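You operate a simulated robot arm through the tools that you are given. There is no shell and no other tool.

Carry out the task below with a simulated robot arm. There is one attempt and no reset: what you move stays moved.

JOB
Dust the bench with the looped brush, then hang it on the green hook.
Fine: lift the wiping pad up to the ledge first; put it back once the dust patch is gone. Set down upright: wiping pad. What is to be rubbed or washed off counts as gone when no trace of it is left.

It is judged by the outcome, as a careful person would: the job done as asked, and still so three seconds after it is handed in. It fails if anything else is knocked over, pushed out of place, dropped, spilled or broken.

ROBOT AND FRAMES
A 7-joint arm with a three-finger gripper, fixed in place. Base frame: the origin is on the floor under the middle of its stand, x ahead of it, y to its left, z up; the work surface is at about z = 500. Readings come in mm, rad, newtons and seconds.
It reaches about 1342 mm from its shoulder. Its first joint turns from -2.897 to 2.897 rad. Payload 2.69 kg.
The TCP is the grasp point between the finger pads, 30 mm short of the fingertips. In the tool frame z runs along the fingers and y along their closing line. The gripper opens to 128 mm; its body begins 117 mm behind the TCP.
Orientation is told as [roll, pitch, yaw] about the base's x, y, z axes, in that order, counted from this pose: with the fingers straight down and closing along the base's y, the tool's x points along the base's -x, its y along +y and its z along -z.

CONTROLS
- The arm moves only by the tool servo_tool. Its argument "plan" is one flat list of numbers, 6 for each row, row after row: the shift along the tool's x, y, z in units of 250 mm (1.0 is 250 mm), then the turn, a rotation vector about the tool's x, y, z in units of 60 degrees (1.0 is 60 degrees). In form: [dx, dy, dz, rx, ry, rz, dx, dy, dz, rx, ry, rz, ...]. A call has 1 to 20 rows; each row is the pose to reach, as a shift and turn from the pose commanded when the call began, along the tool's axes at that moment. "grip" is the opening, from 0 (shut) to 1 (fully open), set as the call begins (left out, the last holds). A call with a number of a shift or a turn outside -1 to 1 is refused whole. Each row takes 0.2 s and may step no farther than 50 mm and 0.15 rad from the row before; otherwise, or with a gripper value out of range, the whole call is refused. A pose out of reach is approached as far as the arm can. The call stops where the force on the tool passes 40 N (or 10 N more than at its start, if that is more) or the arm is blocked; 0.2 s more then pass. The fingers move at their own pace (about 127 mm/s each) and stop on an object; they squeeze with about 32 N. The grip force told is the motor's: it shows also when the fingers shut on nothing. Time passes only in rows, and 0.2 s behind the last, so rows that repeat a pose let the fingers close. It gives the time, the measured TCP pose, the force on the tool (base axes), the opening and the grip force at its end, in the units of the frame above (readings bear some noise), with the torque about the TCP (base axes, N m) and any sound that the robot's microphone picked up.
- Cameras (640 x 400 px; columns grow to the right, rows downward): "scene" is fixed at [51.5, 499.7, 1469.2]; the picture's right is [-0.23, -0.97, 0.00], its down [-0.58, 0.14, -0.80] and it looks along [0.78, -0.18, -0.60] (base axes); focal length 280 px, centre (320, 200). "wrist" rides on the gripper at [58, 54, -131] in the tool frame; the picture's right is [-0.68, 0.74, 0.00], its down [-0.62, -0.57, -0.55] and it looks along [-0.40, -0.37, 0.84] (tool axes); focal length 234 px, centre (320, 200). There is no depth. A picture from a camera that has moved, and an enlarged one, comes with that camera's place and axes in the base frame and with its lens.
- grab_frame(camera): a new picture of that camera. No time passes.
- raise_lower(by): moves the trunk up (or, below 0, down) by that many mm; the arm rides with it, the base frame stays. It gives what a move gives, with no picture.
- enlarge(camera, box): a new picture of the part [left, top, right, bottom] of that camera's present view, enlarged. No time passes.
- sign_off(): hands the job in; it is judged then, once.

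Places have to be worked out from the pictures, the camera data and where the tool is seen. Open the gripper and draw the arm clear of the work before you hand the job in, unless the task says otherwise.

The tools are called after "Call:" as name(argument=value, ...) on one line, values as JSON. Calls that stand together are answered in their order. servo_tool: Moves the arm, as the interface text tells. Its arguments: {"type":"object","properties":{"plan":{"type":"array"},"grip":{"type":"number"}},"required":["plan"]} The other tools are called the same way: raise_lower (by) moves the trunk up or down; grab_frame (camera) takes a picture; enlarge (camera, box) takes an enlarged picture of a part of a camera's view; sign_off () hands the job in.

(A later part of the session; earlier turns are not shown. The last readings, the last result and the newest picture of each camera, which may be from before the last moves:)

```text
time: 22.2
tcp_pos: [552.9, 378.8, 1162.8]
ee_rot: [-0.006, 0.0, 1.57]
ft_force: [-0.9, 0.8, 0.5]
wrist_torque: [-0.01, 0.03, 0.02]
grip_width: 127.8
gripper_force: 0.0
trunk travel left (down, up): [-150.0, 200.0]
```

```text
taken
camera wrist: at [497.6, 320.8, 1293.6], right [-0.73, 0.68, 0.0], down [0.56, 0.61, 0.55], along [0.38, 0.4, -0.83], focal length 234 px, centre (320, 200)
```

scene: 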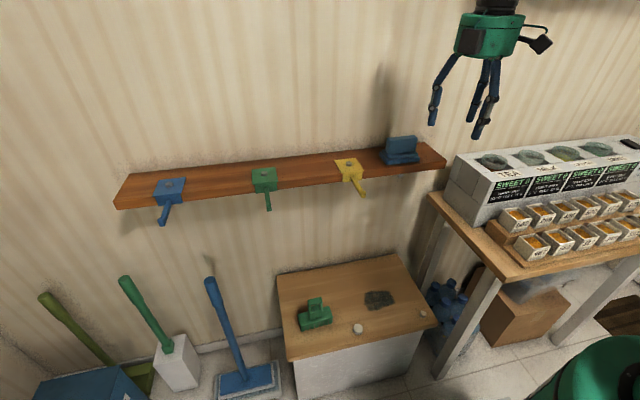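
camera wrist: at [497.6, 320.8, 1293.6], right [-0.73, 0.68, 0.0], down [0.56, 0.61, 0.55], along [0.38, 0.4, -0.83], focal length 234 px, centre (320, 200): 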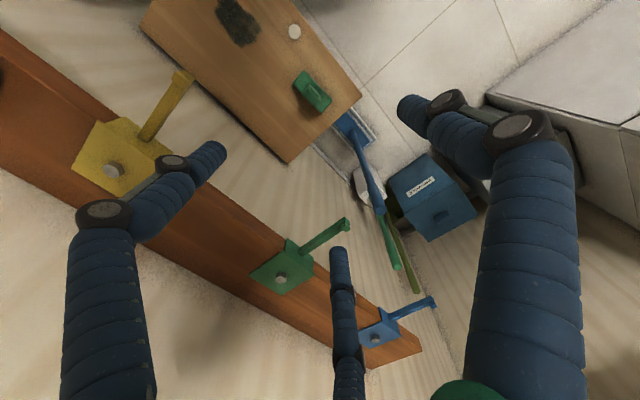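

Call:
enlarge(camera="wrist", box=[245, 205, 365, 300])

Call:
enlarge(camera="wrist", box=[60, 50, 220, 210])

Call:
enlarge(camera="scene", box=[240, 160, 300, 215])

```text
4.21 times, centred on (305, 252) of wrist
camera zoom: at [497.6, 320.8, 1293.6], right [-0.73, 0.68, 0.0], down [0.56, 0.61, 0.55], along [0.38, 0.4, -0.83], focal length 986 px, centre (383, -21)
```

zoom: 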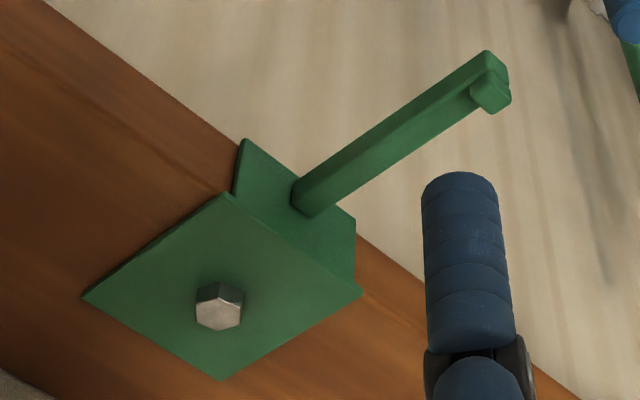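

```text
2.50 times, centred on (140, 130) of wrist
camera zoom: at [497.6, 320.8, 1293.6], right [-0.73, 0.68, 0.0], down [0.56, 0.61, 0.55], along [0.38, 0.4, -0.83], focal length 585 px, centre (770, 375)
```

zoom: 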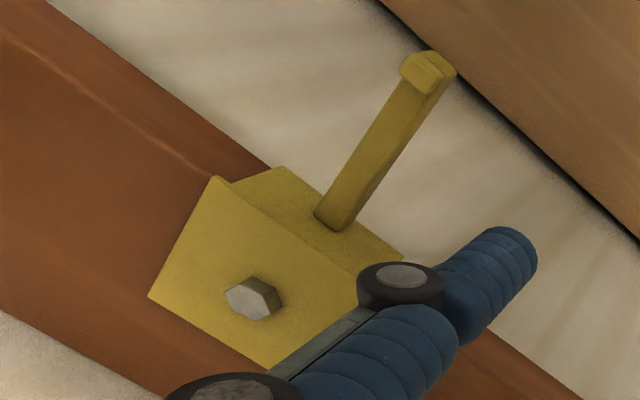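

```text
7.27 times, centred on (270, 188) of scene
camera zoom: at [51.5, 499.7, 1469.2], right [-0.23, -0.97, 0.0], down [-0.58, 0.14, -0.8], along [0.78, -0.18, -0.6], focal length 2036 px, centre (684, 291)
```

zoom: 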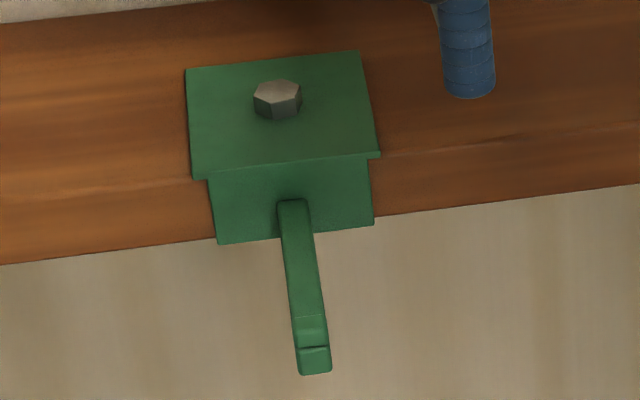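

The green peg works out to x 611–699, y≈492–504, z≈1028–1038, with a lip about 9 mm long rising to z≈1044. Next I descend over the brush, well clear of the peg tips, and remove the small roll error.

Call:
servo_tool(plan=[0, 0, 0.18, -0.0055, 0, 0, 0, 0, 0.36, -0.0055, 0, 0, 0, 0, 0.54, -0.0055, 0, 0, 0, 0, 0.72, -0.0055, 0, 0, 0, 0, 0.9, -0.0055, 0, 0], grip=1.0)

Call:
servo_tool(plan=[-0.02, -0.03, 0.17, 0, 0, 0, -0.04, -0.06, 0.34, 0, 0, 0, -0.06, -0.09, 0.51, 0, 0, 0, -0.07, -0.12, 0.68, 0, 0, 0, -0.08, -0.15, 0.84, 0, 0, 0, -0.08, -0.19, 0.84, 0, 0, 0], grip=1.0)

Call:
grab_frame(camera="wrist")

Call:
grab_frame(camera="scene")

```text
time: 23.4
tcp_pos: [551.0, 380.4, 937.3]
ee_rot: [0.0, 0.0, 1.57]
ft_force: [-0.6, 0.8, 0.1]
wrist_torque: [-0.02, 0.03, 0.0]
grip_width: 127.8
gripper_force: 0.1
trunk travel left (down, up): [-150.0, 200.0]
```

```text
time: 24.8
tcp_pos: [600.6, 399.3, 726.2]
ee_rot: [0.003, 0.0, 1.568]
ft_force: [0.3, 0.7, -0.6]
wrist_torque: [-0.05, 0.02, -0.02]
grip_width: 128.1
gripper_force: 0.1
trunk travel left (down, up): [-150.0, 200.0]
```

```text
taken
camera wrist: at [546.0, 340.5, 858.2], right [-0.74, 0.68, 0.0], down [0.57, 0.61, 0.55], along [0.37, 0.4, -0.84], focal length 234 px, centre (320, 200)
```

wrist: 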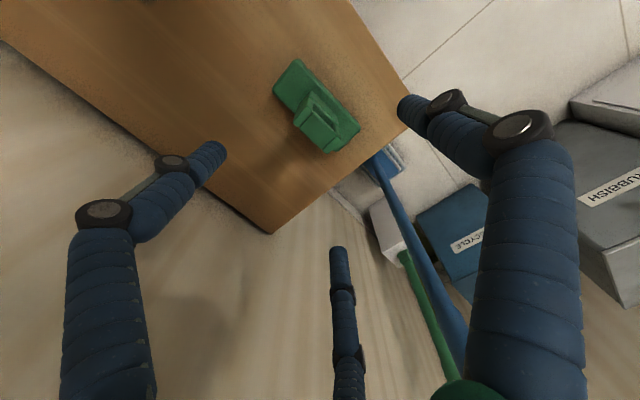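

```text
taken
```

scene: 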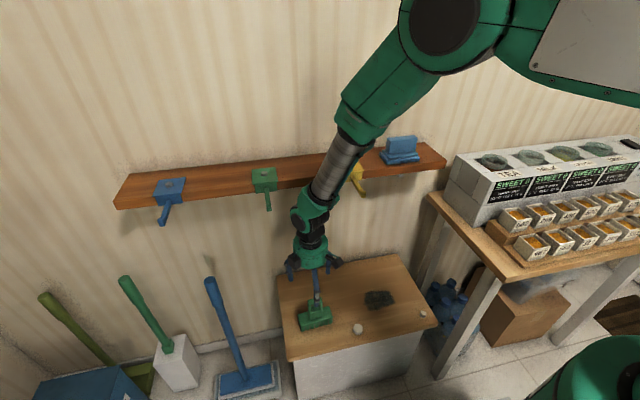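

Call:
enlarge(camera="wrist", box=[260, 45, 380, 165])

Call:
enlarge(camera="scene", box=[280, 285, 350, 340])

```text
3.33 times, centred on (320, 105) of wrist
camera zoom: at [546.0, 340.5, 858.2], right [-0.74, 0.68, 0.0], down [0.57, 0.61, 0.55], along [0.37, 0.4, -0.84], focal length 781 px, centre (320, 517)
```

zoom: 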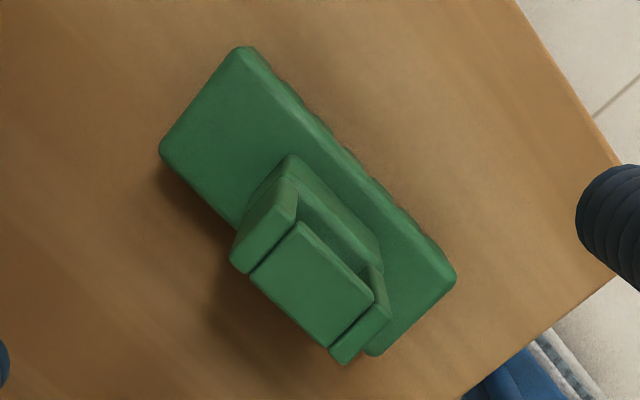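

```text
7.27 times, centred on (315, 312) of scene
camera zoom: at [51.5, 499.7, 1469.2], right [-0.23, -0.97, 0.0], down [-0.58, 0.14, -0.8], along [0.78, -0.18, -0.6], focal length 2036 px, centre (356, -618)
```

zoom: 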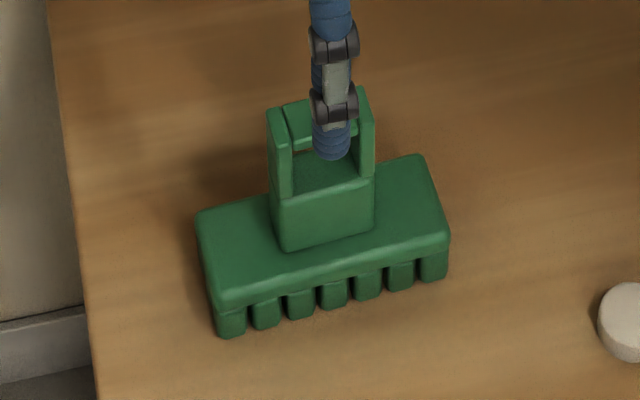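

The brush resolves well: body centre (593.5, 388.3), yaw +0.063, 46×115 mm, body band z≈520–537, loop top z≈627, hole about 32 wide × 37 high facing x. I'll clamp the body across x with the jaws straddling the loop, offset 10 mm in y so the front finger stays out of the peg's path later.

Call:
servo_tool(plan=[0.001, -0.0116, 0.0, 0, 0, -0.063, 0.001, -0.0116, 0.17, 0, 0, -0.063, 0.001, -0.0116, 0.34, 0, 0, -0.063, 0.001, -0.0116, 0.48, 0, 0, -0.063], grip=1.0)

Call:
grab_frame(camera="wrist")

Call:
enlarge(camera="scene", box=[270, 255, 370, 345])

```text
time: 25.8
tcp_pos: [602.7, 403.3, 607.2]
ee_rot: [0.0, 0.002, 1.636]
ft_force: [0.5, 1.3, 0.1]
wrist_torque: [-0.02, 0.02, -0.01]
grip_width: 128.1
gripper_force: 0.1
trunk travel left (down, up): [-150.0, 200.0]
```

```text
taken
camera wrist: at [552.4, 339.8, 739.0], right [-0.78, 0.63, 0.0], down [0.53, 0.65, 0.55], along [0.34, 0.43, -0.84], focal length 234 px, centre (320, 200)
```

wrist: 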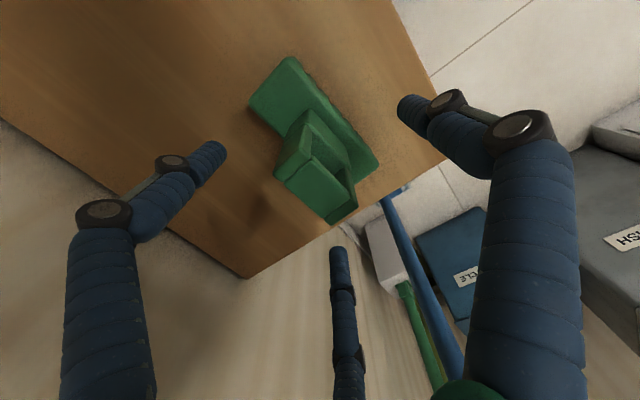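

```text
4.44 times, centred on (320, 300) of scene
camera zoom: at [51.5, 499.7, 1469.2], right [-0.23, -0.97, 0.0], down [-0.58, 0.14, -0.8], along [0.78, -0.18, -0.6], focal length 1244 px, centre (320, -244)
```

zoom: 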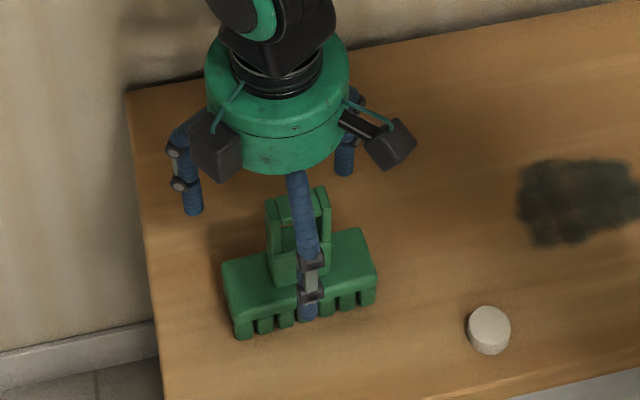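

I zoom to check the body corners relative to the tool from this close pose.

Call:
enlarge(camera="wrist", box=[240, 45, 400, 235])

```text
2.11 times, centred on (320, 140) of wrist
camera zoom: at [552.4, 339.8, 739.0], right [-0.78, 0.63, 0.0], down [0.53, 0.65, 0.55], along [0.34, 0.43, -0.84], focal length 493 px, centre (320, 326)
```

zoom: 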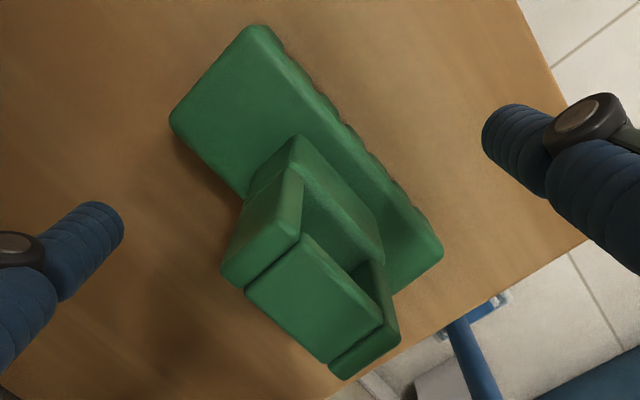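

In the tool frame the body spans y −13 to +33 and x −45 to +69, exactly the offset I wanted. I descend to the body band (tips ≈7 mm above the bench) and then close.

Call:
servo_tool(plan=[0, 0, 0.12, 0, 0, 0, 0, 0, 0.22, 0, 0, 0, 0, 0, 0.278, 0, 0, 0], grip=1.0)

Call:
enlarge(camera="scene", box=[270, 255, 370, 345])

Call:
enlarge(camera="wrist", box=[200, 45, 440, 285])

```text
time: 26.6
tcp_pos: [601.5, 400.7, 536.4]
ee_rot: [-0.001, 0.001, 1.634]
ft_force: [0.1, 1.0, 0.0]
wrist_torque: [0.02, 0.01, -0.02]
grip_width: 127.8
gripper_force: 0.1
trunk travel left (down, up): [-150.0, 200.0]
```

```text
4.44 times, centred on (320, 300) of scene
camera zoom: at [51.5, 499.7, 1469.2], right [-0.23, -0.97, 0.0], down [-0.58, 0.14, -0.8], along [0.78, -0.18, -0.6], focal length 1244 px, centre (320, -244)
```

zoom: 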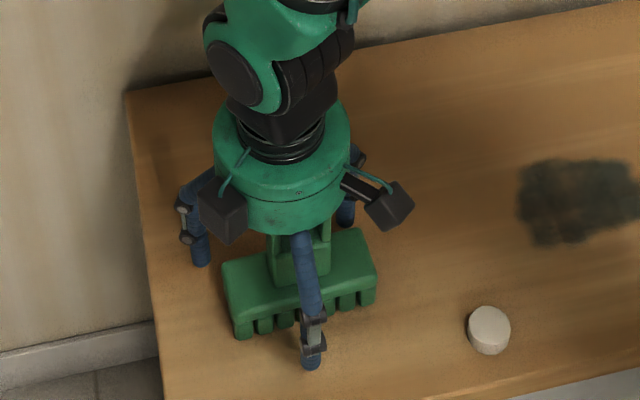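

```text
1.67 times, centred on (320, 165) of wrist
camera zoom: at [551.4, 338.1, 667.7], right [-0.78, 0.63, 0.0], down [0.53, 0.65, 0.55], along [0.34, 0.43, -0.84], focal length 390 px, centre (320, 258)
```

zoom: 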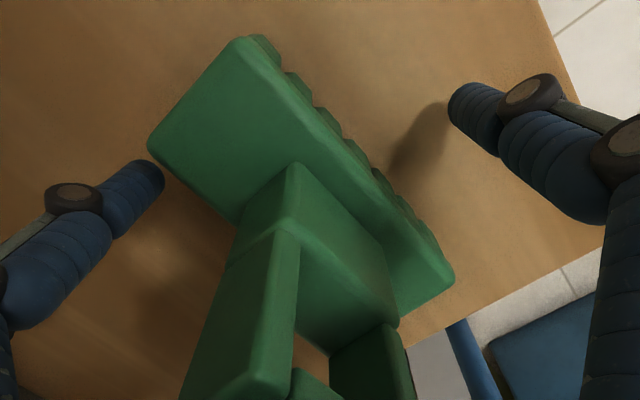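

The fingers are level with the body band on both sides and the loop fits below the palm. I close the gripper on the body.

Call:
servo_tool(plan=[0, 0, 0, 0, 0, 0, 0, 0, 0, 0, 0, 0, 0, 0, 0, 0, 0, 0, 0, 0, 0, 0, 0, 0, 0, 0, 0, 0, 0, 0], grip=0.0)

Call:
enlarge(camera="scene", box=[270, 255, 370, 345])

Call:
enlarge(camera="wrist", box=[200, 45, 440, 285])

```text
time: 27.8
tcp_pos: [601.9, 401.5, 536.4]
ee_rot: [0.003, 0.002, 1.634]
ft_force: [-2.4, -0.5, 1.9]
wrist_torque: [0.04, 0.12, 0.01]
grip_width: 70.8
gripper_force: 32.3
trunk travel left (down, up): [-150.0, 200.0]
```

```text
4.44 times, centred on (320, 300) of scene
camera zoom: at [51.5, 499.7, 1469.2], right [-0.23, -0.97, 0.0], down [-0.58, 0.14, -0.8], along [0.78, -0.18, -0.6], focal length 1244 px, centre (320, -244)
```

zoom: 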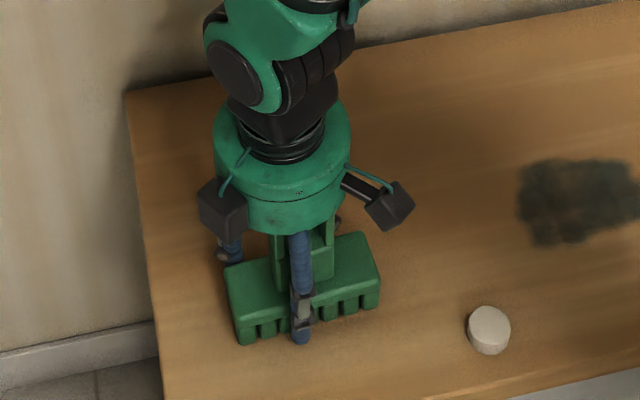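

```text
1.67 times, centred on (320, 165) of wrist
camera zoom: at [551.2, 337.9, 668.2], right [-0.78, 0.63, 0.0], down [0.53, 0.65, 0.55], along [0.34, 0.43, -0.84], focal length 390 px, centre (320, 258)
```

zoom: 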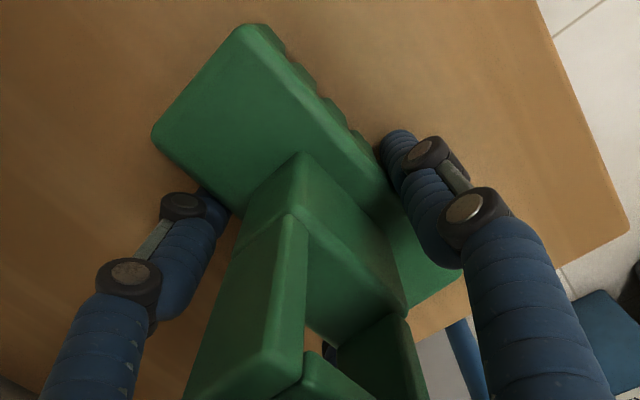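

The body is firmly held (70.8 mm, 32 N). I lift the brush 50 mm and carry it toward the patch, straightening its yaw on the way.

Call:
servo_tool(plan=[0, 0, -0.1, 0, 0, 0, 0, 0, -0.2, 0, 0, 0, 0.152, 0.031, -0.2, 0, 0, 0.01, 0.303, 0.062, -0.2, 0, 0, 0.02, 0.455, 0.093, -0.2, 0, 0, 0.03, 0.607, 0.124, -0.2, 0, 0, 0.04, 0.758, 0.155, -0.2, 0, 0, 0.05, 0.91, 0.186, -0.2, 0, 0, 0.06], grip=0.0)

Call:
grab_frame(camera="wrist")

Call:
grab_frame(camera="scene")

```text
time: 29.6
tcp_pos: [569.7, 172.0, 588.8]
ee_rot: [0.003, -0.001, 1.572]
ft_force: [-0.8, 0.7, -1.1]
wrist_torque: [-0.02, 0.0, 0.01]
grip_width: 70.5
gripper_force: 32.2
trunk travel left (down, up): [-150.0, 200.0]
```

```text
taken
camera wrist: at [516.6, 112.3, 719.5], right [-0.74, 0.68, 0.0], down [0.57, 0.62, 0.55], along [0.37, 0.4, -0.84], focal length 234 px, centre (320, 200)
```

wrist: 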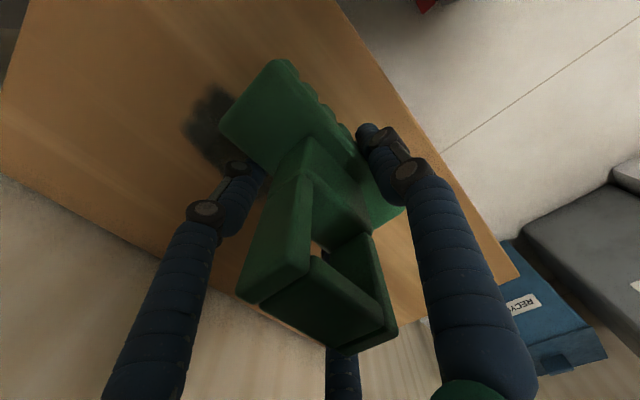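

```text
taken
```

scene: 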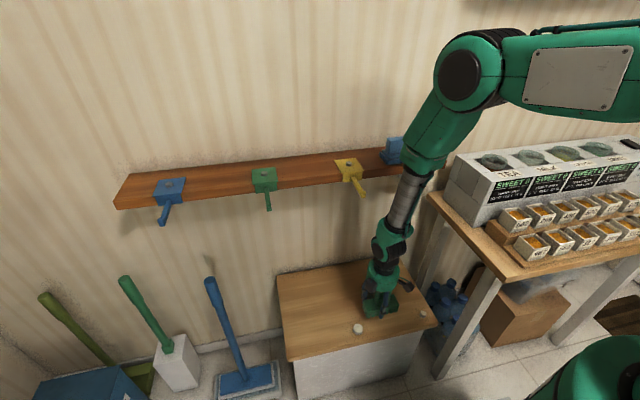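

The brush is securely held. I zoom in to measure how it sits in the hand.

Call:
enlarge(camera="wrist", box=[180, 40, 440, 300])

Call:
enlarge(camera="scene", box=[340, 260, 440, 335])

```text
1.54 times, centred on (310, 170) of wrist
camera zoom: at [516.6, 112.3, 719.5], right [-0.74, 0.68, 0.0], down [0.57, 0.62, 0.55], along [0.37, 0.4, -0.84], focal length 360 px, centre (335, 246)
```

zoom: 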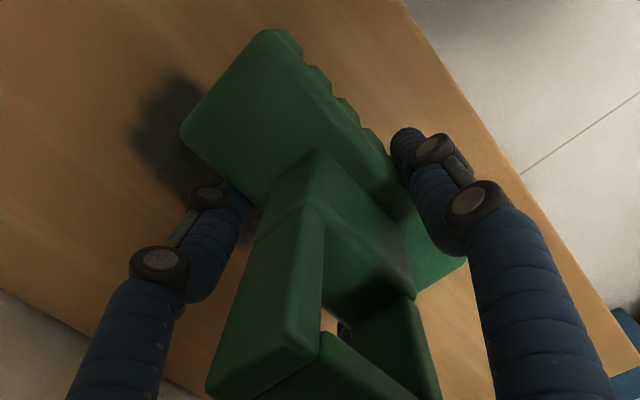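

```text
5.33 times, centred on (390, 298) of scene
camera zoom: at [51.5, 499.7, 1469.2], right [-0.23, -0.97, 0.0], down [-0.58, 0.14, -0.8], along [0.78, -0.18, -0.6], focal length 1493 px, centre (-53, -320)
```

zoom: 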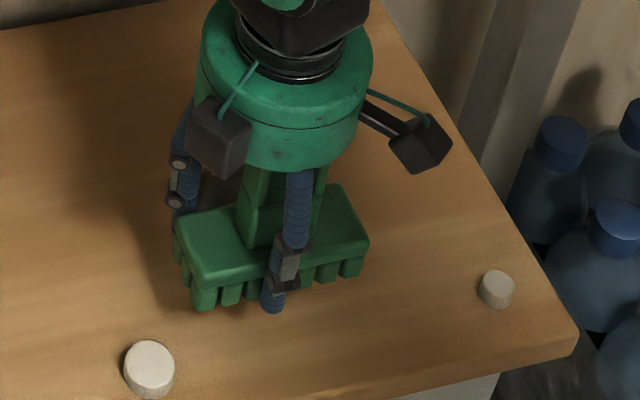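

The brush sits level in the hand, its centre about 12 mm in −x and −y of the TCP. I shift to lane y≈150 just in front of the patch and lower to nearly touching the bench.

Call:
servo_tool(plan=[0.04, 0, 0.05, 0, 0, 0, 0.04, 0, 0.12, 0, 0, 0, 0.04, 0, 0.17, 0, 0, 0, 0.04, 0, 0.196, 0, 0, 0], grip=0.0)

Call:
servo_tool(plan=[0, 0, 0.006, 0, 0, 0, 0, 0, 0.01, 0, 0, 0], grip=0.0)

Call:
enlarge(camera="scene", box=[340, 260, 440, 335])

```text
time: 30.6
tcp_pos: [571.7, 158.8, 537.5]
ee_rot: [0.002, -0.001, 1.574]
ft_force: [0.2, 0.3, -2.1]
wrist_torque: [0.01, 0.01, 0.02]
grip_width: 70.4
gripper_force: 32.1
trunk travel left (down, up): [-150.0, 200.0]
```

```text
time: 31.2
tcp_pos: [571.2, 158.8, 536.7]
ee_rot: [0.0, -0.001, 1.573]
ft_force: [-1.9, -4.3, 25.6]
wrist_torque: [-0.69, 0.7, 0.09]
grip_width: 70.6
gripper_force: 32.2
trunk travel left (down, up): [-150.0, 200.0]
```

```text
5.33 times, centred on (390, 298) of scene
camera zoom: at [51.5, 499.7, 1469.2], right [-0.23, -0.97, 0.0], down [-0.58, 0.14, -0.8], along [0.78, -0.18, -0.6], focal length 1493 px, centre (-53, -320)
```

zoom: 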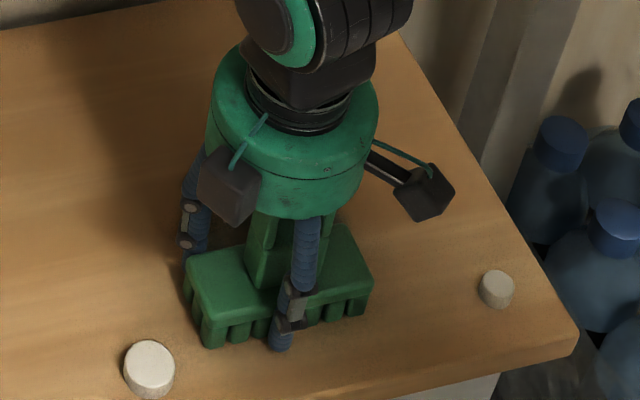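

The bristles are pressing on the bench (≈25 N). I ease off slightly and sweep forward over the patch and back.

Call:
servo_tool(plan=[0, 0, -0.003, 0, 0, 0, 0, -0.08, -0.003, 0, 0, 0, 0, -0.16, -0.003, 0, 0, 0, 0, -0.24, -0.003, 0, 0, 0, 0, -0.32, -0.003, 0, 0, 0, 0, -0.4, -0.003, 0, 0, 0, 0, -0.48, -0.003, 0, 0, 0, 0, -0.56, -0.003, 0, 0, 0, 0, -0.48, -0.003, 0, 0, 0, 0, -0.4, -0.003, 0, 0, 0, 0, -0.32, -0.003, 0, 0, 0, 0, -0.24, -0.003, 0, 0, 0, 0, -0.16, -0.003, 0, 0, 0, 0, -0.08, -0.003, 0, 0, 0, 0, 0, -0.003, 0, 0, 0], grip=0.0)

Call:
grab_frame(camera="wrist")

Call:
enlarge(camera="scene", box=[330, 250, 450, 340])

```text
time: 34.4
tcp_pos: [570.6, 158.7, 534.4]
ee_rot: [0.003, 0.001, 1.57]
ft_force: [1.8, 1.3, 17.4]
wrist_torque: [0.23, -0.1, -0.09]
grip_width: 70.3
gripper_force: 32.3
trunk travel left (down, up): [-150.0, 200.0]
```

```text
taken
camera wrist: at [516.3, 99.6, 666.7], right [-0.74, 0.68, 0.0], down [0.57, 0.62, 0.55], along [0.37, 0.4, -0.84], focal length 234 px, centre (320, 200)
```

wrist: 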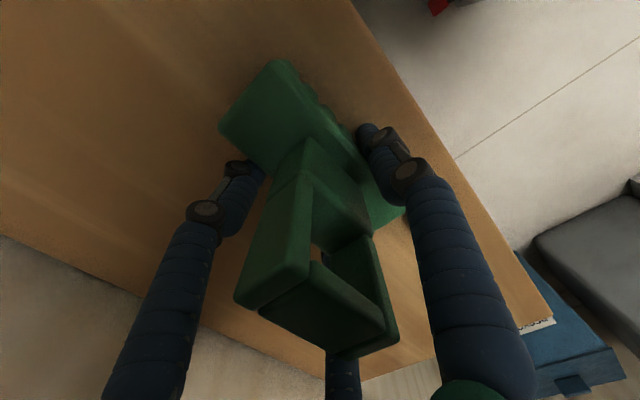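

```text
4.44 times, centred on (390, 295) of scene
camera zoom: at [51.5, 499.7, 1469.2], right [-0.23, -0.97, 0.0], down [-0.58, 0.14, -0.8], along [0.78, -0.18, -0.6], focal length 1244 px, centre (9, -222)
```

zoom: 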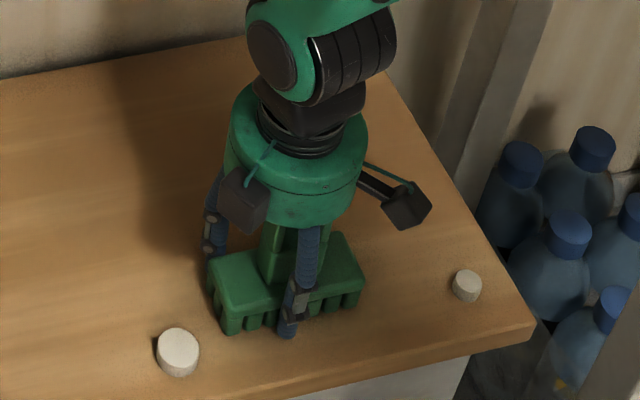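

The patch already looks wiped where the brush passed. I shift to a second lane (y≈105) and sweep again to cover the patch's right-hand edge.

Call:
servo_tool(plan=[0.06, 0, -0.002, 0, 0, 0, 0.12, 0, -0.002, 0, 0, 0, 0.18, 0, -0.002, 0, 0, 0, 0.18, -0.08, -0.002, 0, 0, 0, 0.18, -0.16, -0.002, 0, 0, 0, 0.18, -0.24, -0.002, 0, 0, 0, 0.18, -0.32, -0.002, 0, 0, 0, 0.18, -0.4, -0.002, 0, 0, 0, 0.18, -0.48, -0.002, 0, 0, 0, 0.18, -0.56, -0.002, 0, 0, 0, 0.18, -0.48, -0.002, 0, 0, 0, 0.18, -0.4, -0.002, 0, 0, 0, 0.18, -0.32, -0.002, 0, 0, 0, 0.18, -0.24, -0.002, 0, 0, 0, 0.18, -0.16, -0.002, 0, 0, 0, 0.18, -0.08, -0.002, 0, 0, 0, 0.18, 0, -0.002, 0, 0, 0], grip=0.0)

Call:
servo_tool(plan=[0, 0, -0.08, 0, 0, 0, 0, 0, -0.24, 0, 0, 0, -0.1, 0.1, -0.38, 0, 0, 0, -0.2, 0.2, -0.5, 0, 0, 0], grip=0.0)

Call:
grab_frame(camera="wrist")

Call:
enlarge(camera="scene", box=[330, 250, 450, 340])

```text
time: 38.0
tcp_pos: [571.3, 114.5, 534.8]
ee_rot: [0.001, 0.0, 1.571]
ft_force: [2.3, 2.3, 17.5]
wrist_torque: [-0.19, 0.47, 0.03]
grip_width: 70.6
gripper_force: 31.8
trunk travel left (down, up): [-150.0, 200.0]
```

```text
time: 39.0
tcp_pos: [519.4, 167.9, 659.8]
ee_rot: [0.0, 0.002, 1.573]
ft_force: [1.2, 0.0, -1.0]
wrist_torque: [0.03, -0.01, 0.03]
grip_width: 70.4
gripper_force: 32.0
trunk travel left (down, up): [-150.0, 200.0]
```

```text
taken
camera wrist: at [465.5, 108.3, 790.8], right [-0.74, 0.68, 0.0], down [0.57, 0.62, 0.55], along [0.37, 0.4, -0.84], focal length 234 px, centre (320, 200)
```

wrist: 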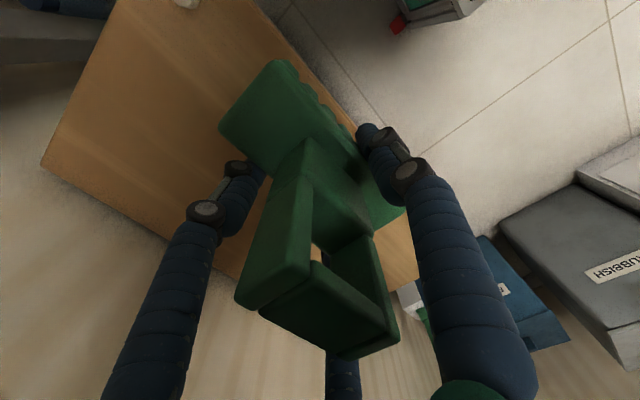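

```text
4.44 times, centred on (390, 295) of scene
camera zoom: at [51.5, 499.7, 1469.2], right [-0.23, -0.97, 0.0], down [-0.58, 0.14, -0.8], along [0.78, -0.18, -0.6], focal length 1244 px, centre (9, -222)
```

zoom: 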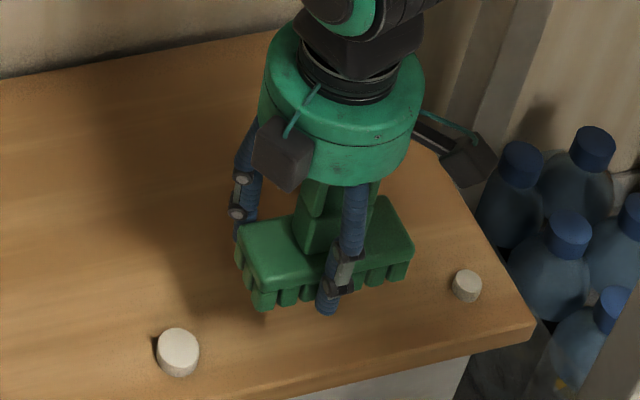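

The arm still hides the bench, so I carry the brush left and up to get an unobstructed view of where the patch was.

Call:
servo_tool(plan=[-0.15, 0.01, -0.06, 0, 0, 0, -0.3, 0.02, -0.12, 0, 0, 0, -0.45, 0.03, -0.18, 0, 0, 0, -0.6, 0.04, -0.24, 0, 0, 0, -0.75, 0.05, -0.3, 0, 0, 0, -0.9, 0.06, -0.36, 0, 0, 0, -1.0, 0.07, -0.42, 0, 0, 0], grip=0.0)

Call:
enlarge(camera="scene", box=[260, 240, 460, 365])

Call:
grab_frame(camera="scene")

Call:
grab_frame(camera="wrist")

```text
time: 40.6
tcp_pos: [502.7, 413.1, 768.2]
ee_rot: [0.002, -0.001, 1.571]
ft_force: [0.8, 0.3, -1.0]
wrist_torque: [0.0, 0.01, 0.02]
grip_width: 70.1
gripper_force: 31.4
trunk travel left (down, up): [-150.0, 200.0]
```

```text
3.20 times, centred on (360, 302) of scene
camera zoom: at [51.5, 499.7, 1469.2], right [-0.23, -0.97, 0.0], down [-0.58, 0.14, -0.8], along [0.78, -0.18, -0.6], focal length 896 px, centre (192, -128)
```

zoom: 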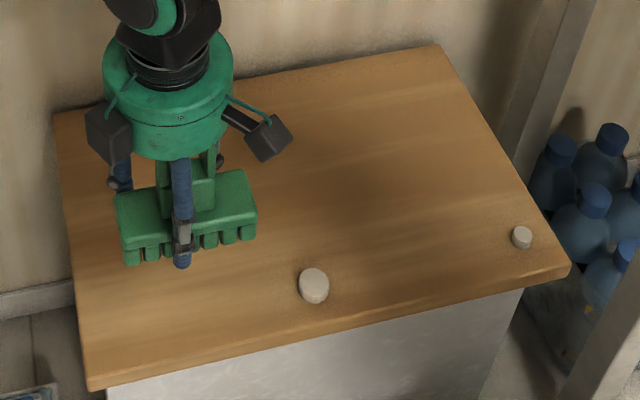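

```text
taken
```

scene: 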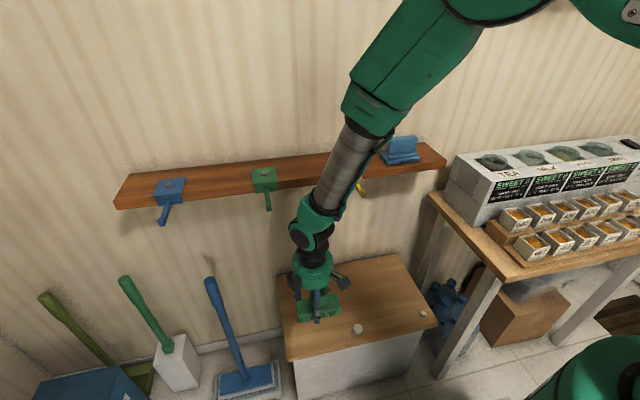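

```text
taken
camera wrist: at [449.0, 354.4, 899.4], right [-0.74, 0.68, 0.0], down [0.57, 0.62, 0.55], along [0.37, 0.4, -0.84], focal length 234 px, centre (320, 200)
```

wrist: 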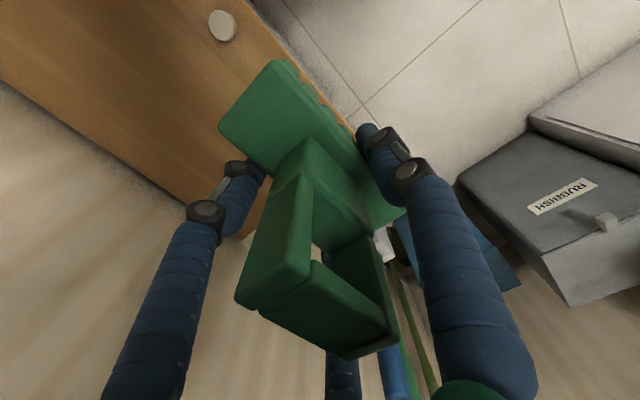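

The patch seems gone, so I zoom tightly on that area to check for any remaining trace.

Call:
enlarge(camera="scene", box=[350, 275, 430, 325])

Call:
enlarge(camera="scene", box=[300, 255, 380, 305])

```text
8.00 times, centred on (390, 300) of scene
camera zoom: at [51.5, 499.7, 1469.2], right [-0.23, -0.97, 0.0], down [-0.58, 0.14, -0.8], along [0.78, -0.18, -0.6], focal length 2239 px, centre (-240, -600)
```

zoom: 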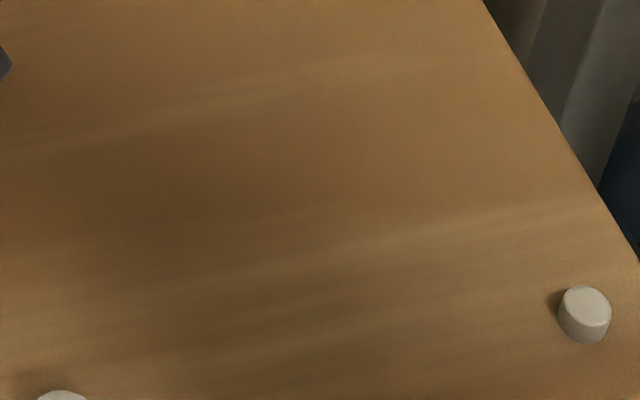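

```text
8.00 times, centred on (340, 280) of scene
camera zoom: at [51.5, 499.7, 1469.2], right [-0.23, -0.97, 0.0], down [-0.58, 0.14, -0.8], along [0.78, -0.18, -0.6], focal length 2239 px, centre (160, -440)
```

zoom: 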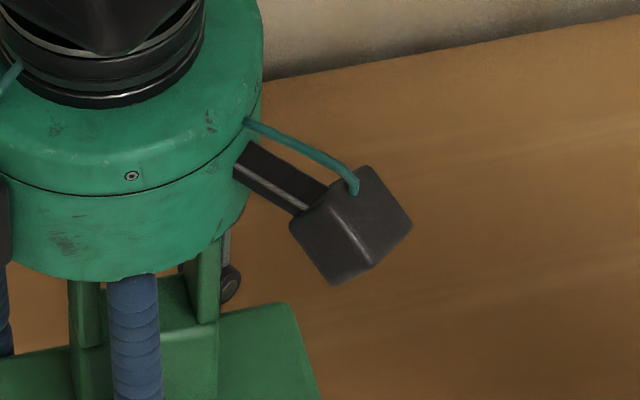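

No trace of dust remains in the close view. Now for hanging: I bring the brush up in front of the green hook, with its hole centred vertically on the peg (TCP z≈970) and yawed slightly so the front finger will clear the peg tip.

Call:
servo_tool(plan=[-0.067, -0.011, -0.135, 0, 0, 0.0127, -0.133, -0.023, -0.27, 0, 0, 0.0255, -0.2, -0.034, -0.404, 0, 0, 0.0382, -0.267, -0.045, -0.539, 0, 0, 0.051, -0.333, -0.057, -0.673, 0, 0, 0.0637, -0.4, -0.068, -0.808, 0, 0, 0.0764], grip=0.0)

Call:
grab_frame(camera="wrist")

Call:
enlarge(camera="scene", box=[220, 130, 340, 250])

```text
time: 42.0
tcp_pos: [516.2, 512.6, 967.9]
ee_rot: [0.002, 0.002, 1.491]
ft_force: [0.2, 0.0, -0.9]
wrist_torque: [0.05, 0.01, 0.01]
grip_width: 70.5
gripper_force: 32.2
trunk travel left (down, up): [-150.0, 200.0]
```

```text
taken
camera wrist: at [457.0, 458.3, 1098.8], right [-0.68, 0.73, 0.0], down [0.61, 0.57, 0.55], along [0.4, 0.37, -0.84], focal length 234 px, centre (320, 200)
```

wrist: 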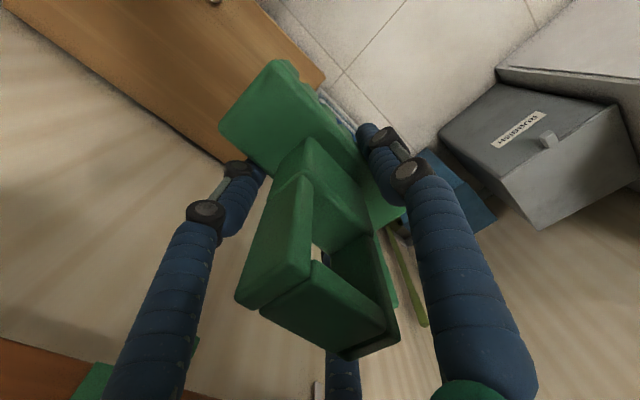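

```text
3.33 times, centred on (280, 190) of scene
camera zoom: at [51.5, 499.7, 1469.2], right [-0.23, -0.97, 0.0], down [-0.58, 0.14, -0.8], along [0.78, -0.18, -0.6], focal length 933 px, centre (453, 233)
```

zoom: 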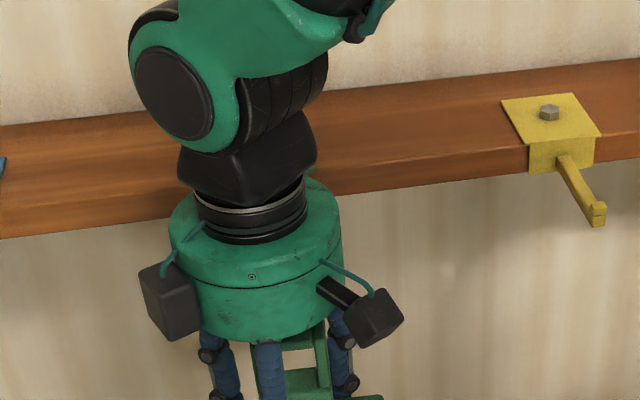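

The gripper hides the hook from the scene camera, so I'll rely on the wrist view. I zoom on the loop to measure its exact place in the tool frame before inserting.

Call:
enlarge(camera="wrist", box=[220, 130, 420, 370])

Call:
grab_frame(camera="scene")

```text
1.67 times, centred on (320, 250) of wrist
camera zoom: at [457.0, 458.3, 1098.8], right [-0.68, 0.73, 0.0], down [0.61, 0.57, 0.55], along [0.4, 0.37, -0.84], focal length 390 px, centre (320, 117)
```

zoom: 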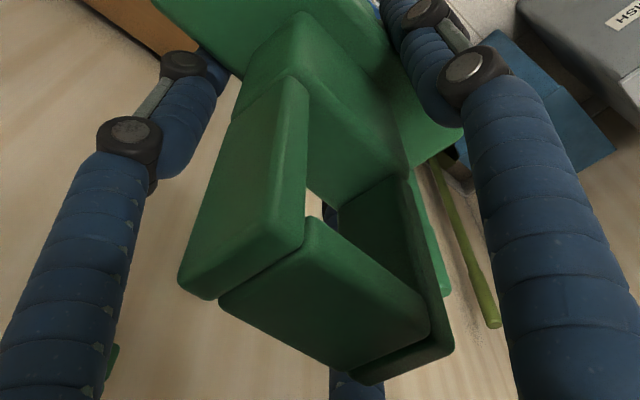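

```text
taken
```

scene: 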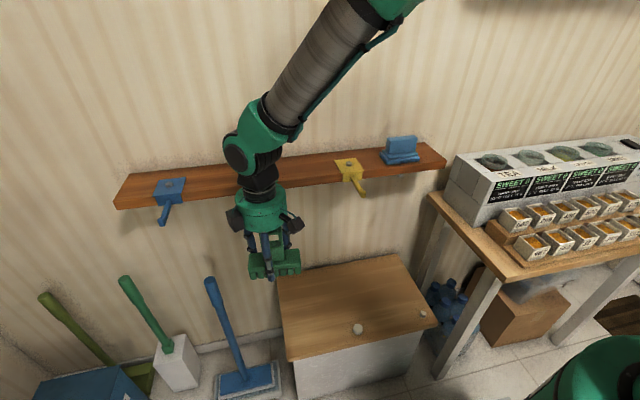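

The loop top measures about 92 mm above the TCP, matching my plan. I advance until the peg tip is just short of the hole and check alignment.

Call:
servo_tool(plan=[-0.006, -0.074, -0.005, 0, 0, 0, -0.0125, -0.148, -0.0104, 0, 0, 0, -0.019, -0.222, -0.0104, 0, 0, 0, -0.025, -0.295, -0.0104, 0, 0, 0], grip=0.0)

Call:
grab_frame(camera="wrist")

Call:
enlarge(camera="scene", box=[220, 150, 340, 290])

```text
time: 43.0
tcp_pos: [592.1, 513.7, 969.7]
ee_rot: [0.002, -0.001, 1.492]
ft_force: [-0.4, 0.8, 0.0]
wrist_torque: [0.02, -0.08, 0.02]
grip_width: 70.3
gripper_force: 32.1
trunk travel left (down, up): [-150.0, 200.0]
```

```text
taken
camera wrist: at [532.9, 458.9, 1101.3], right [-0.68, 0.73, 0.0], down [0.61, 0.57, 0.55], along [0.4, 0.37, -0.84], focal length 234 px, centre (320, 200)
```

wrist: 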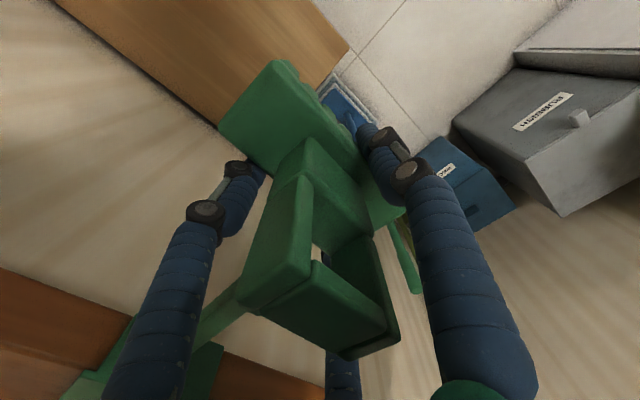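

```text
2.86 times, centred on (280, 220) of scene
camera zoom: at [51.5, 499.7, 1469.2], right [-0.23, -0.97, 0.0], down [-0.58, 0.14, -0.8], along [0.78, -0.18, -0.6], focal length 800 px, centre (434, 143)
```

zoom: 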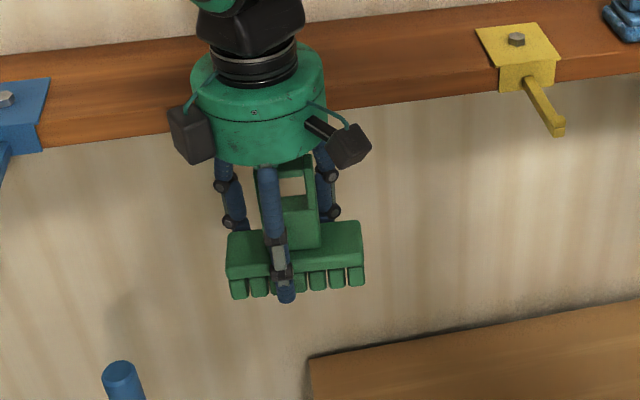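

The peg is visible behind the loop in the wrist view. I zoom both views to judge whether it lines up with the hole.

Call:
enlarge(camera="wrist", box=[60, 220, 420, 400])

Call:
enlarge(camera="scene", box=[250, 195, 300, 260])

Call:
enlarge(camera="wrist", box=[220, 170, 420, 370])

```text
1.78 times, centred on (240, 310) of wrist
camera zoom: at [532.9, 458.9, 1101.3], right [-0.68, 0.73, 0.0], down [0.61, 0.57, 0.55], along [0.4, 0.37, -0.84], focal length 416 px, centre (462, 4)
```

zoom: 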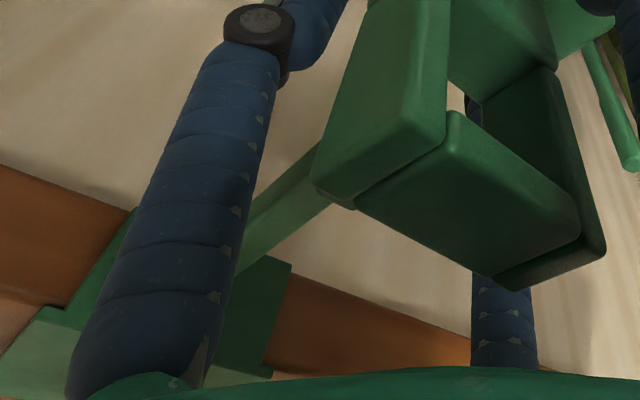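

```text
6.15 times, centred on (275, 228) of scene
camera zoom: at [51.5, 499.7, 1469.2], right [-0.23, -0.97, 0.0], down [-0.58, 0.14, -0.8], along [0.78, -0.18, -0.6], focal length 1723 px, centre (597, 31)
```

zoom: 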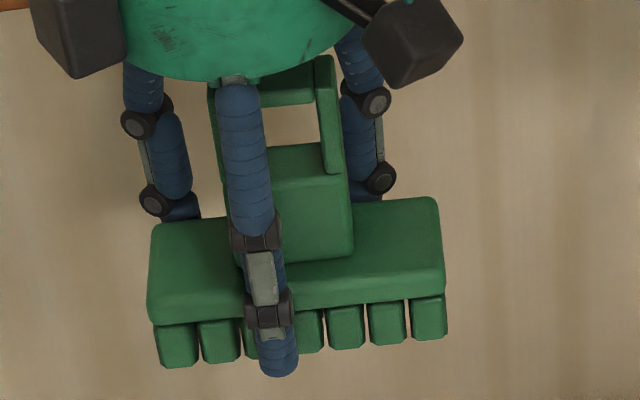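

```text
2.00 times, centred on (320, 270) of wrist
camera zoom: at [532.9, 458.9, 1101.3], right [-0.68, 0.73, 0.0], down [0.61, 0.57, 0.55], along [0.4, 0.37, -0.84], focal length 468 px, centre (320, 60)
```

zoom: 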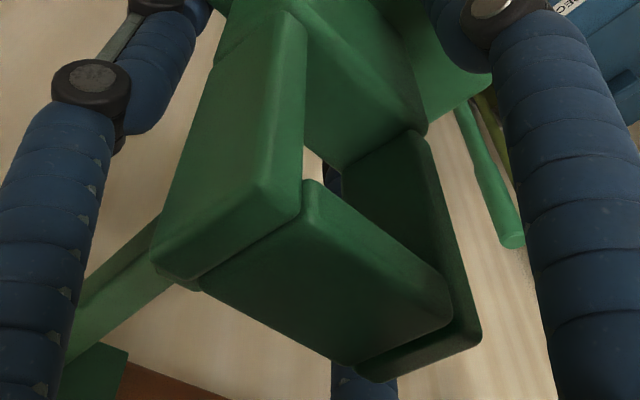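

The peg's observed line matches my prediction: hole spans z≈1017–1057 and y≈487–518 while the peg with lip needs z 1027–1045, y 492–504. I advance 30 mm so the tip enters the hole and check forces.

Call:
servo_tool(plan=[-0.0032, -0.04, 0, 0, 0, 0, -0.0063, -0.08, 0, 0, 0, 0, -0.0095, -0.12, 0, 0, 0, 0], grip=0.0)

Call:
enlarge(camera="wrist", box=[120, 120, 440, 370])

Call:
enlarge(camera="scene", box=[245, 180, 305, 250])

```text
time: 43.8
tcp_pos: [624.7, 513.3, 969.8]
ee_rot: [0.001, 0.001, 1.492]
ft_force: [0.5, 0.5, -1.5]
wrist_torque: [0.03, -0.04, 0.02]
grip_width: 70.4
gripper_force: 32.4
trunk travel left (down, up): [-150.0, 200.0]
```

```text
1.60 times, centred on (280, 245) of wrist
camera zoom: at [565.1, 459.4, 1102.1], right [-0.68, 0.73, 0.0], down [0.61, 0.57, 0.55], along [0.4, 0.37, -0.84], focal length 375 px, centre (384, 128)
```

zoom: 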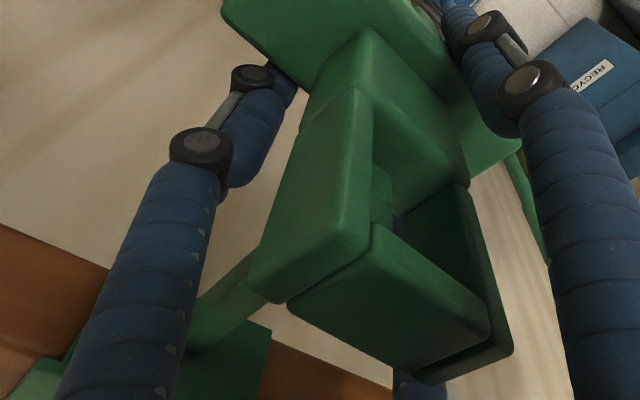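

```text
5.71 times, centred on (275, 215) of scene
camera zoom: at [51.5, 499.7, 1469.2], right [-0.23, -0.97, 0.0], down [-0.58, 0.14, -0.8], along [0.78, -0.18, -0.6], focal length 1600 px, centre (577, 114)
```

zoom: 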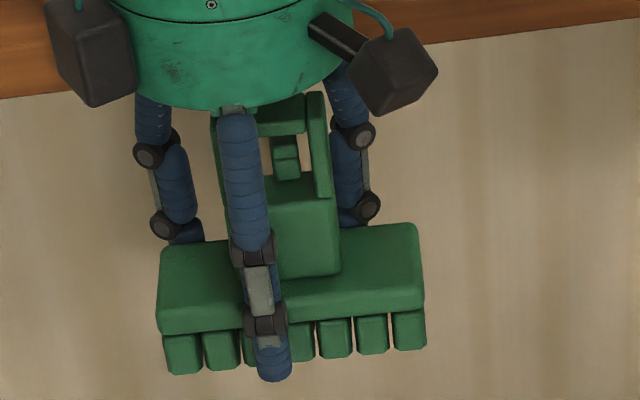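

The scene view through the hole shows the peg tip inside it, with no contact force. I advance the remaining distance so the loop passes beyond the upturned lip.

Call:
servo_tool(plan=[-0.0025, -0.035, 0, 0, 0, 0, -0.005, -0.07, 0, 0, 0, 0, -0.0085, -0.108, 0, 0, 0, 0], grip=0.0)

Call:
enlarge(camera="wrist", box=[120, 120, 440, 370])

Call:
enlarge(camera="scene", box=[245, 170, 305, 240])

```text
time: 44.6
tcp_pos: [650.8, 513.5, 970.5]
ee_rot: [0.002, 0.001, 1.492]
ft_force: [-0.4, 0.1, -1.6]
wrist_torque: [0.07, 0.01, 0.04]
grip_width: 70.3
gripper_force: 31.5
trunk travel left (down, up): [-150.0, 200.0]
```

```text
1.60 times, centred on (280, 245) of wrist
camera zoom: at [592.4, 459.0, 1102.3], right [-0.68, 0.73, 0.0], down [0.61, 0.57, 0.55], along [0.4, 0.37, -0.84], focal length 375 px, centre (384, 128)
```

zoom: 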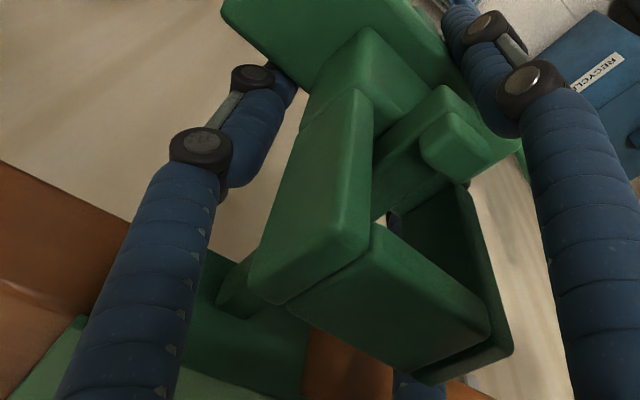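

```text
5.71 times, centred on (275, 205) of scene
camera zoom: at [51.5, 499.7, 1469.2], right [-0.23, -0.97, 0.0], down [-0.58, 0.14, -0.8], along [0.78, -0.18, -0.6], focal length 1600 px, centre (577, 171)
```

zoom: 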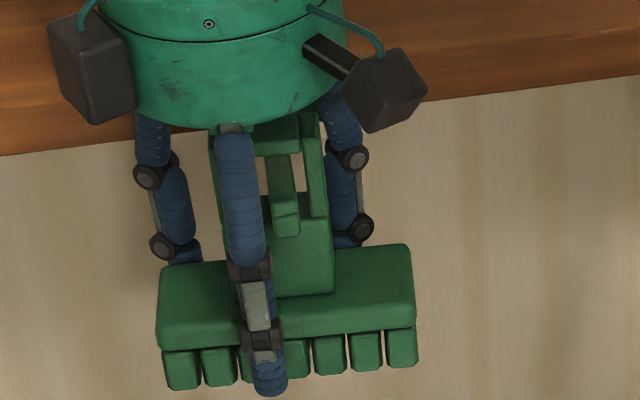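

The wrist view clearly shows the peg through the hole with its lip beyond the loop. I push 3 mm further for margin and then lower so the loop's crossbar settles on the peg.

Call:
servo_tool(plan=[-0.001, -0.012, 0, 0, 0, 0, -0.001, -0.012, 0.02, 0, 0, 0, -0.001, -0.012, 0.036, 0, 0, 0, -0.001, -0.012, 0.048, 0, 0, 0], grip=0.0)

Call:
enlarge(camera="wrist", box=[120, 120, 440, 370])

Call:
enlarge(camera="scene", box=[245, 170, 305, 240])

```text
time: 45.6
tcp_pos: [654.5, 515.6, 959.0]
ee_rot: [0.0, 0.002, 1.493]
ft_force: [-0.5, 0.7, -1.2]
wrist_torque: [0.0, -0.02, -0.05]
grip_width: 70.5
gripper_force: 31.6
trunk travel left (down, up): [-150.0, 200.0]
```

```text
1.60 times, centred on (280, 245) of wrist
camera zoom: at [595.8, 460.0, 1090.9], right [-0.68, 0.73, 0.0], down [0.61, 0.57, 0.55], along [0.4, 0.37, -0.84], focal length 375 px, centre (384, 128)
```

zoom: 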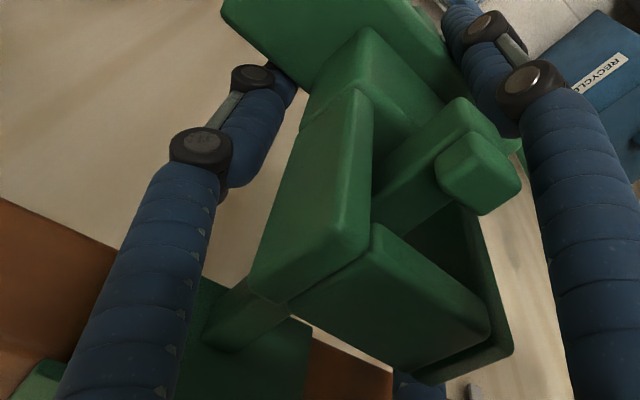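

```text
5.71 times, centred on (275, 205) of scene
camera zoom: at [51.5, 499.7, 1469.2], right [-0.23, -0.97, 0.0], down [-0.58, 0.14, -0.8], along [0.78, -0.18, -0.6], focal length 1600 px, centre (577, 171)
```

zoom: 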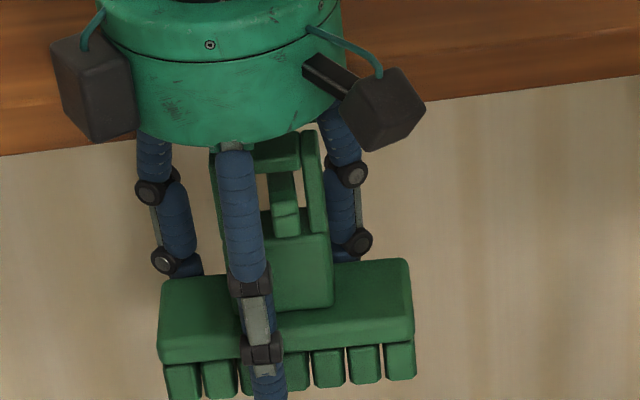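

The crossbar is nearing the peg with no force yet. I lower in small steps until it bears on the peg.

Call:
servo_tool(plan=[0, 0, 0.006, 0, 0, 0, 0, 0, 0.012, 0, 0, 0], grip=0.0)

Call:
servo_tool(plan=[0, 0, 0.005, 0, 0, 0], grip=0.0)

Call:
servo_tool(plan=[0, 0, 0.005, 0, 0, 0], grip=0.0)

```text
time: 46.2
tcp_pos: [653.7, 514.4, 955.1]
ee_rot: [0.001, 0.0, 1.493]
ft_force: [-0.4, 0.0, -1.6]
wrist_torque: [0.03, -0.03, -0.02]
grip_width: 70.7
gripper_force: 31.4
trunk travel left (down, up): [-150.0, 200.0]
```

```text
time: 46.6
tcp_pos: [654.3, 514.9, 955.5]
ee_rot: [0.0, 0.0, 1.492]
ft_force: [-0.4, -0.1, -0.7]
wrist_torque: [0.01, 0.0, 0.02]
grip_width: 70.5
gripper_force: 32.1
trunk travel left (down, up): [-150.0, 200.0]
```

```text
time: 47.0
tcp_pos: [654.7, 513.9, 954.0]
ee_rot: [0.003, -0.001, 1.492]
ft_force: [1.2, 0.4, 0.0]
wrist_torque: [0.01, -0.02, -0.01]
grip_width: 70.3
gripper_force: 32.1
trunk travel left (down, up): [-150.0, 200.0]
```

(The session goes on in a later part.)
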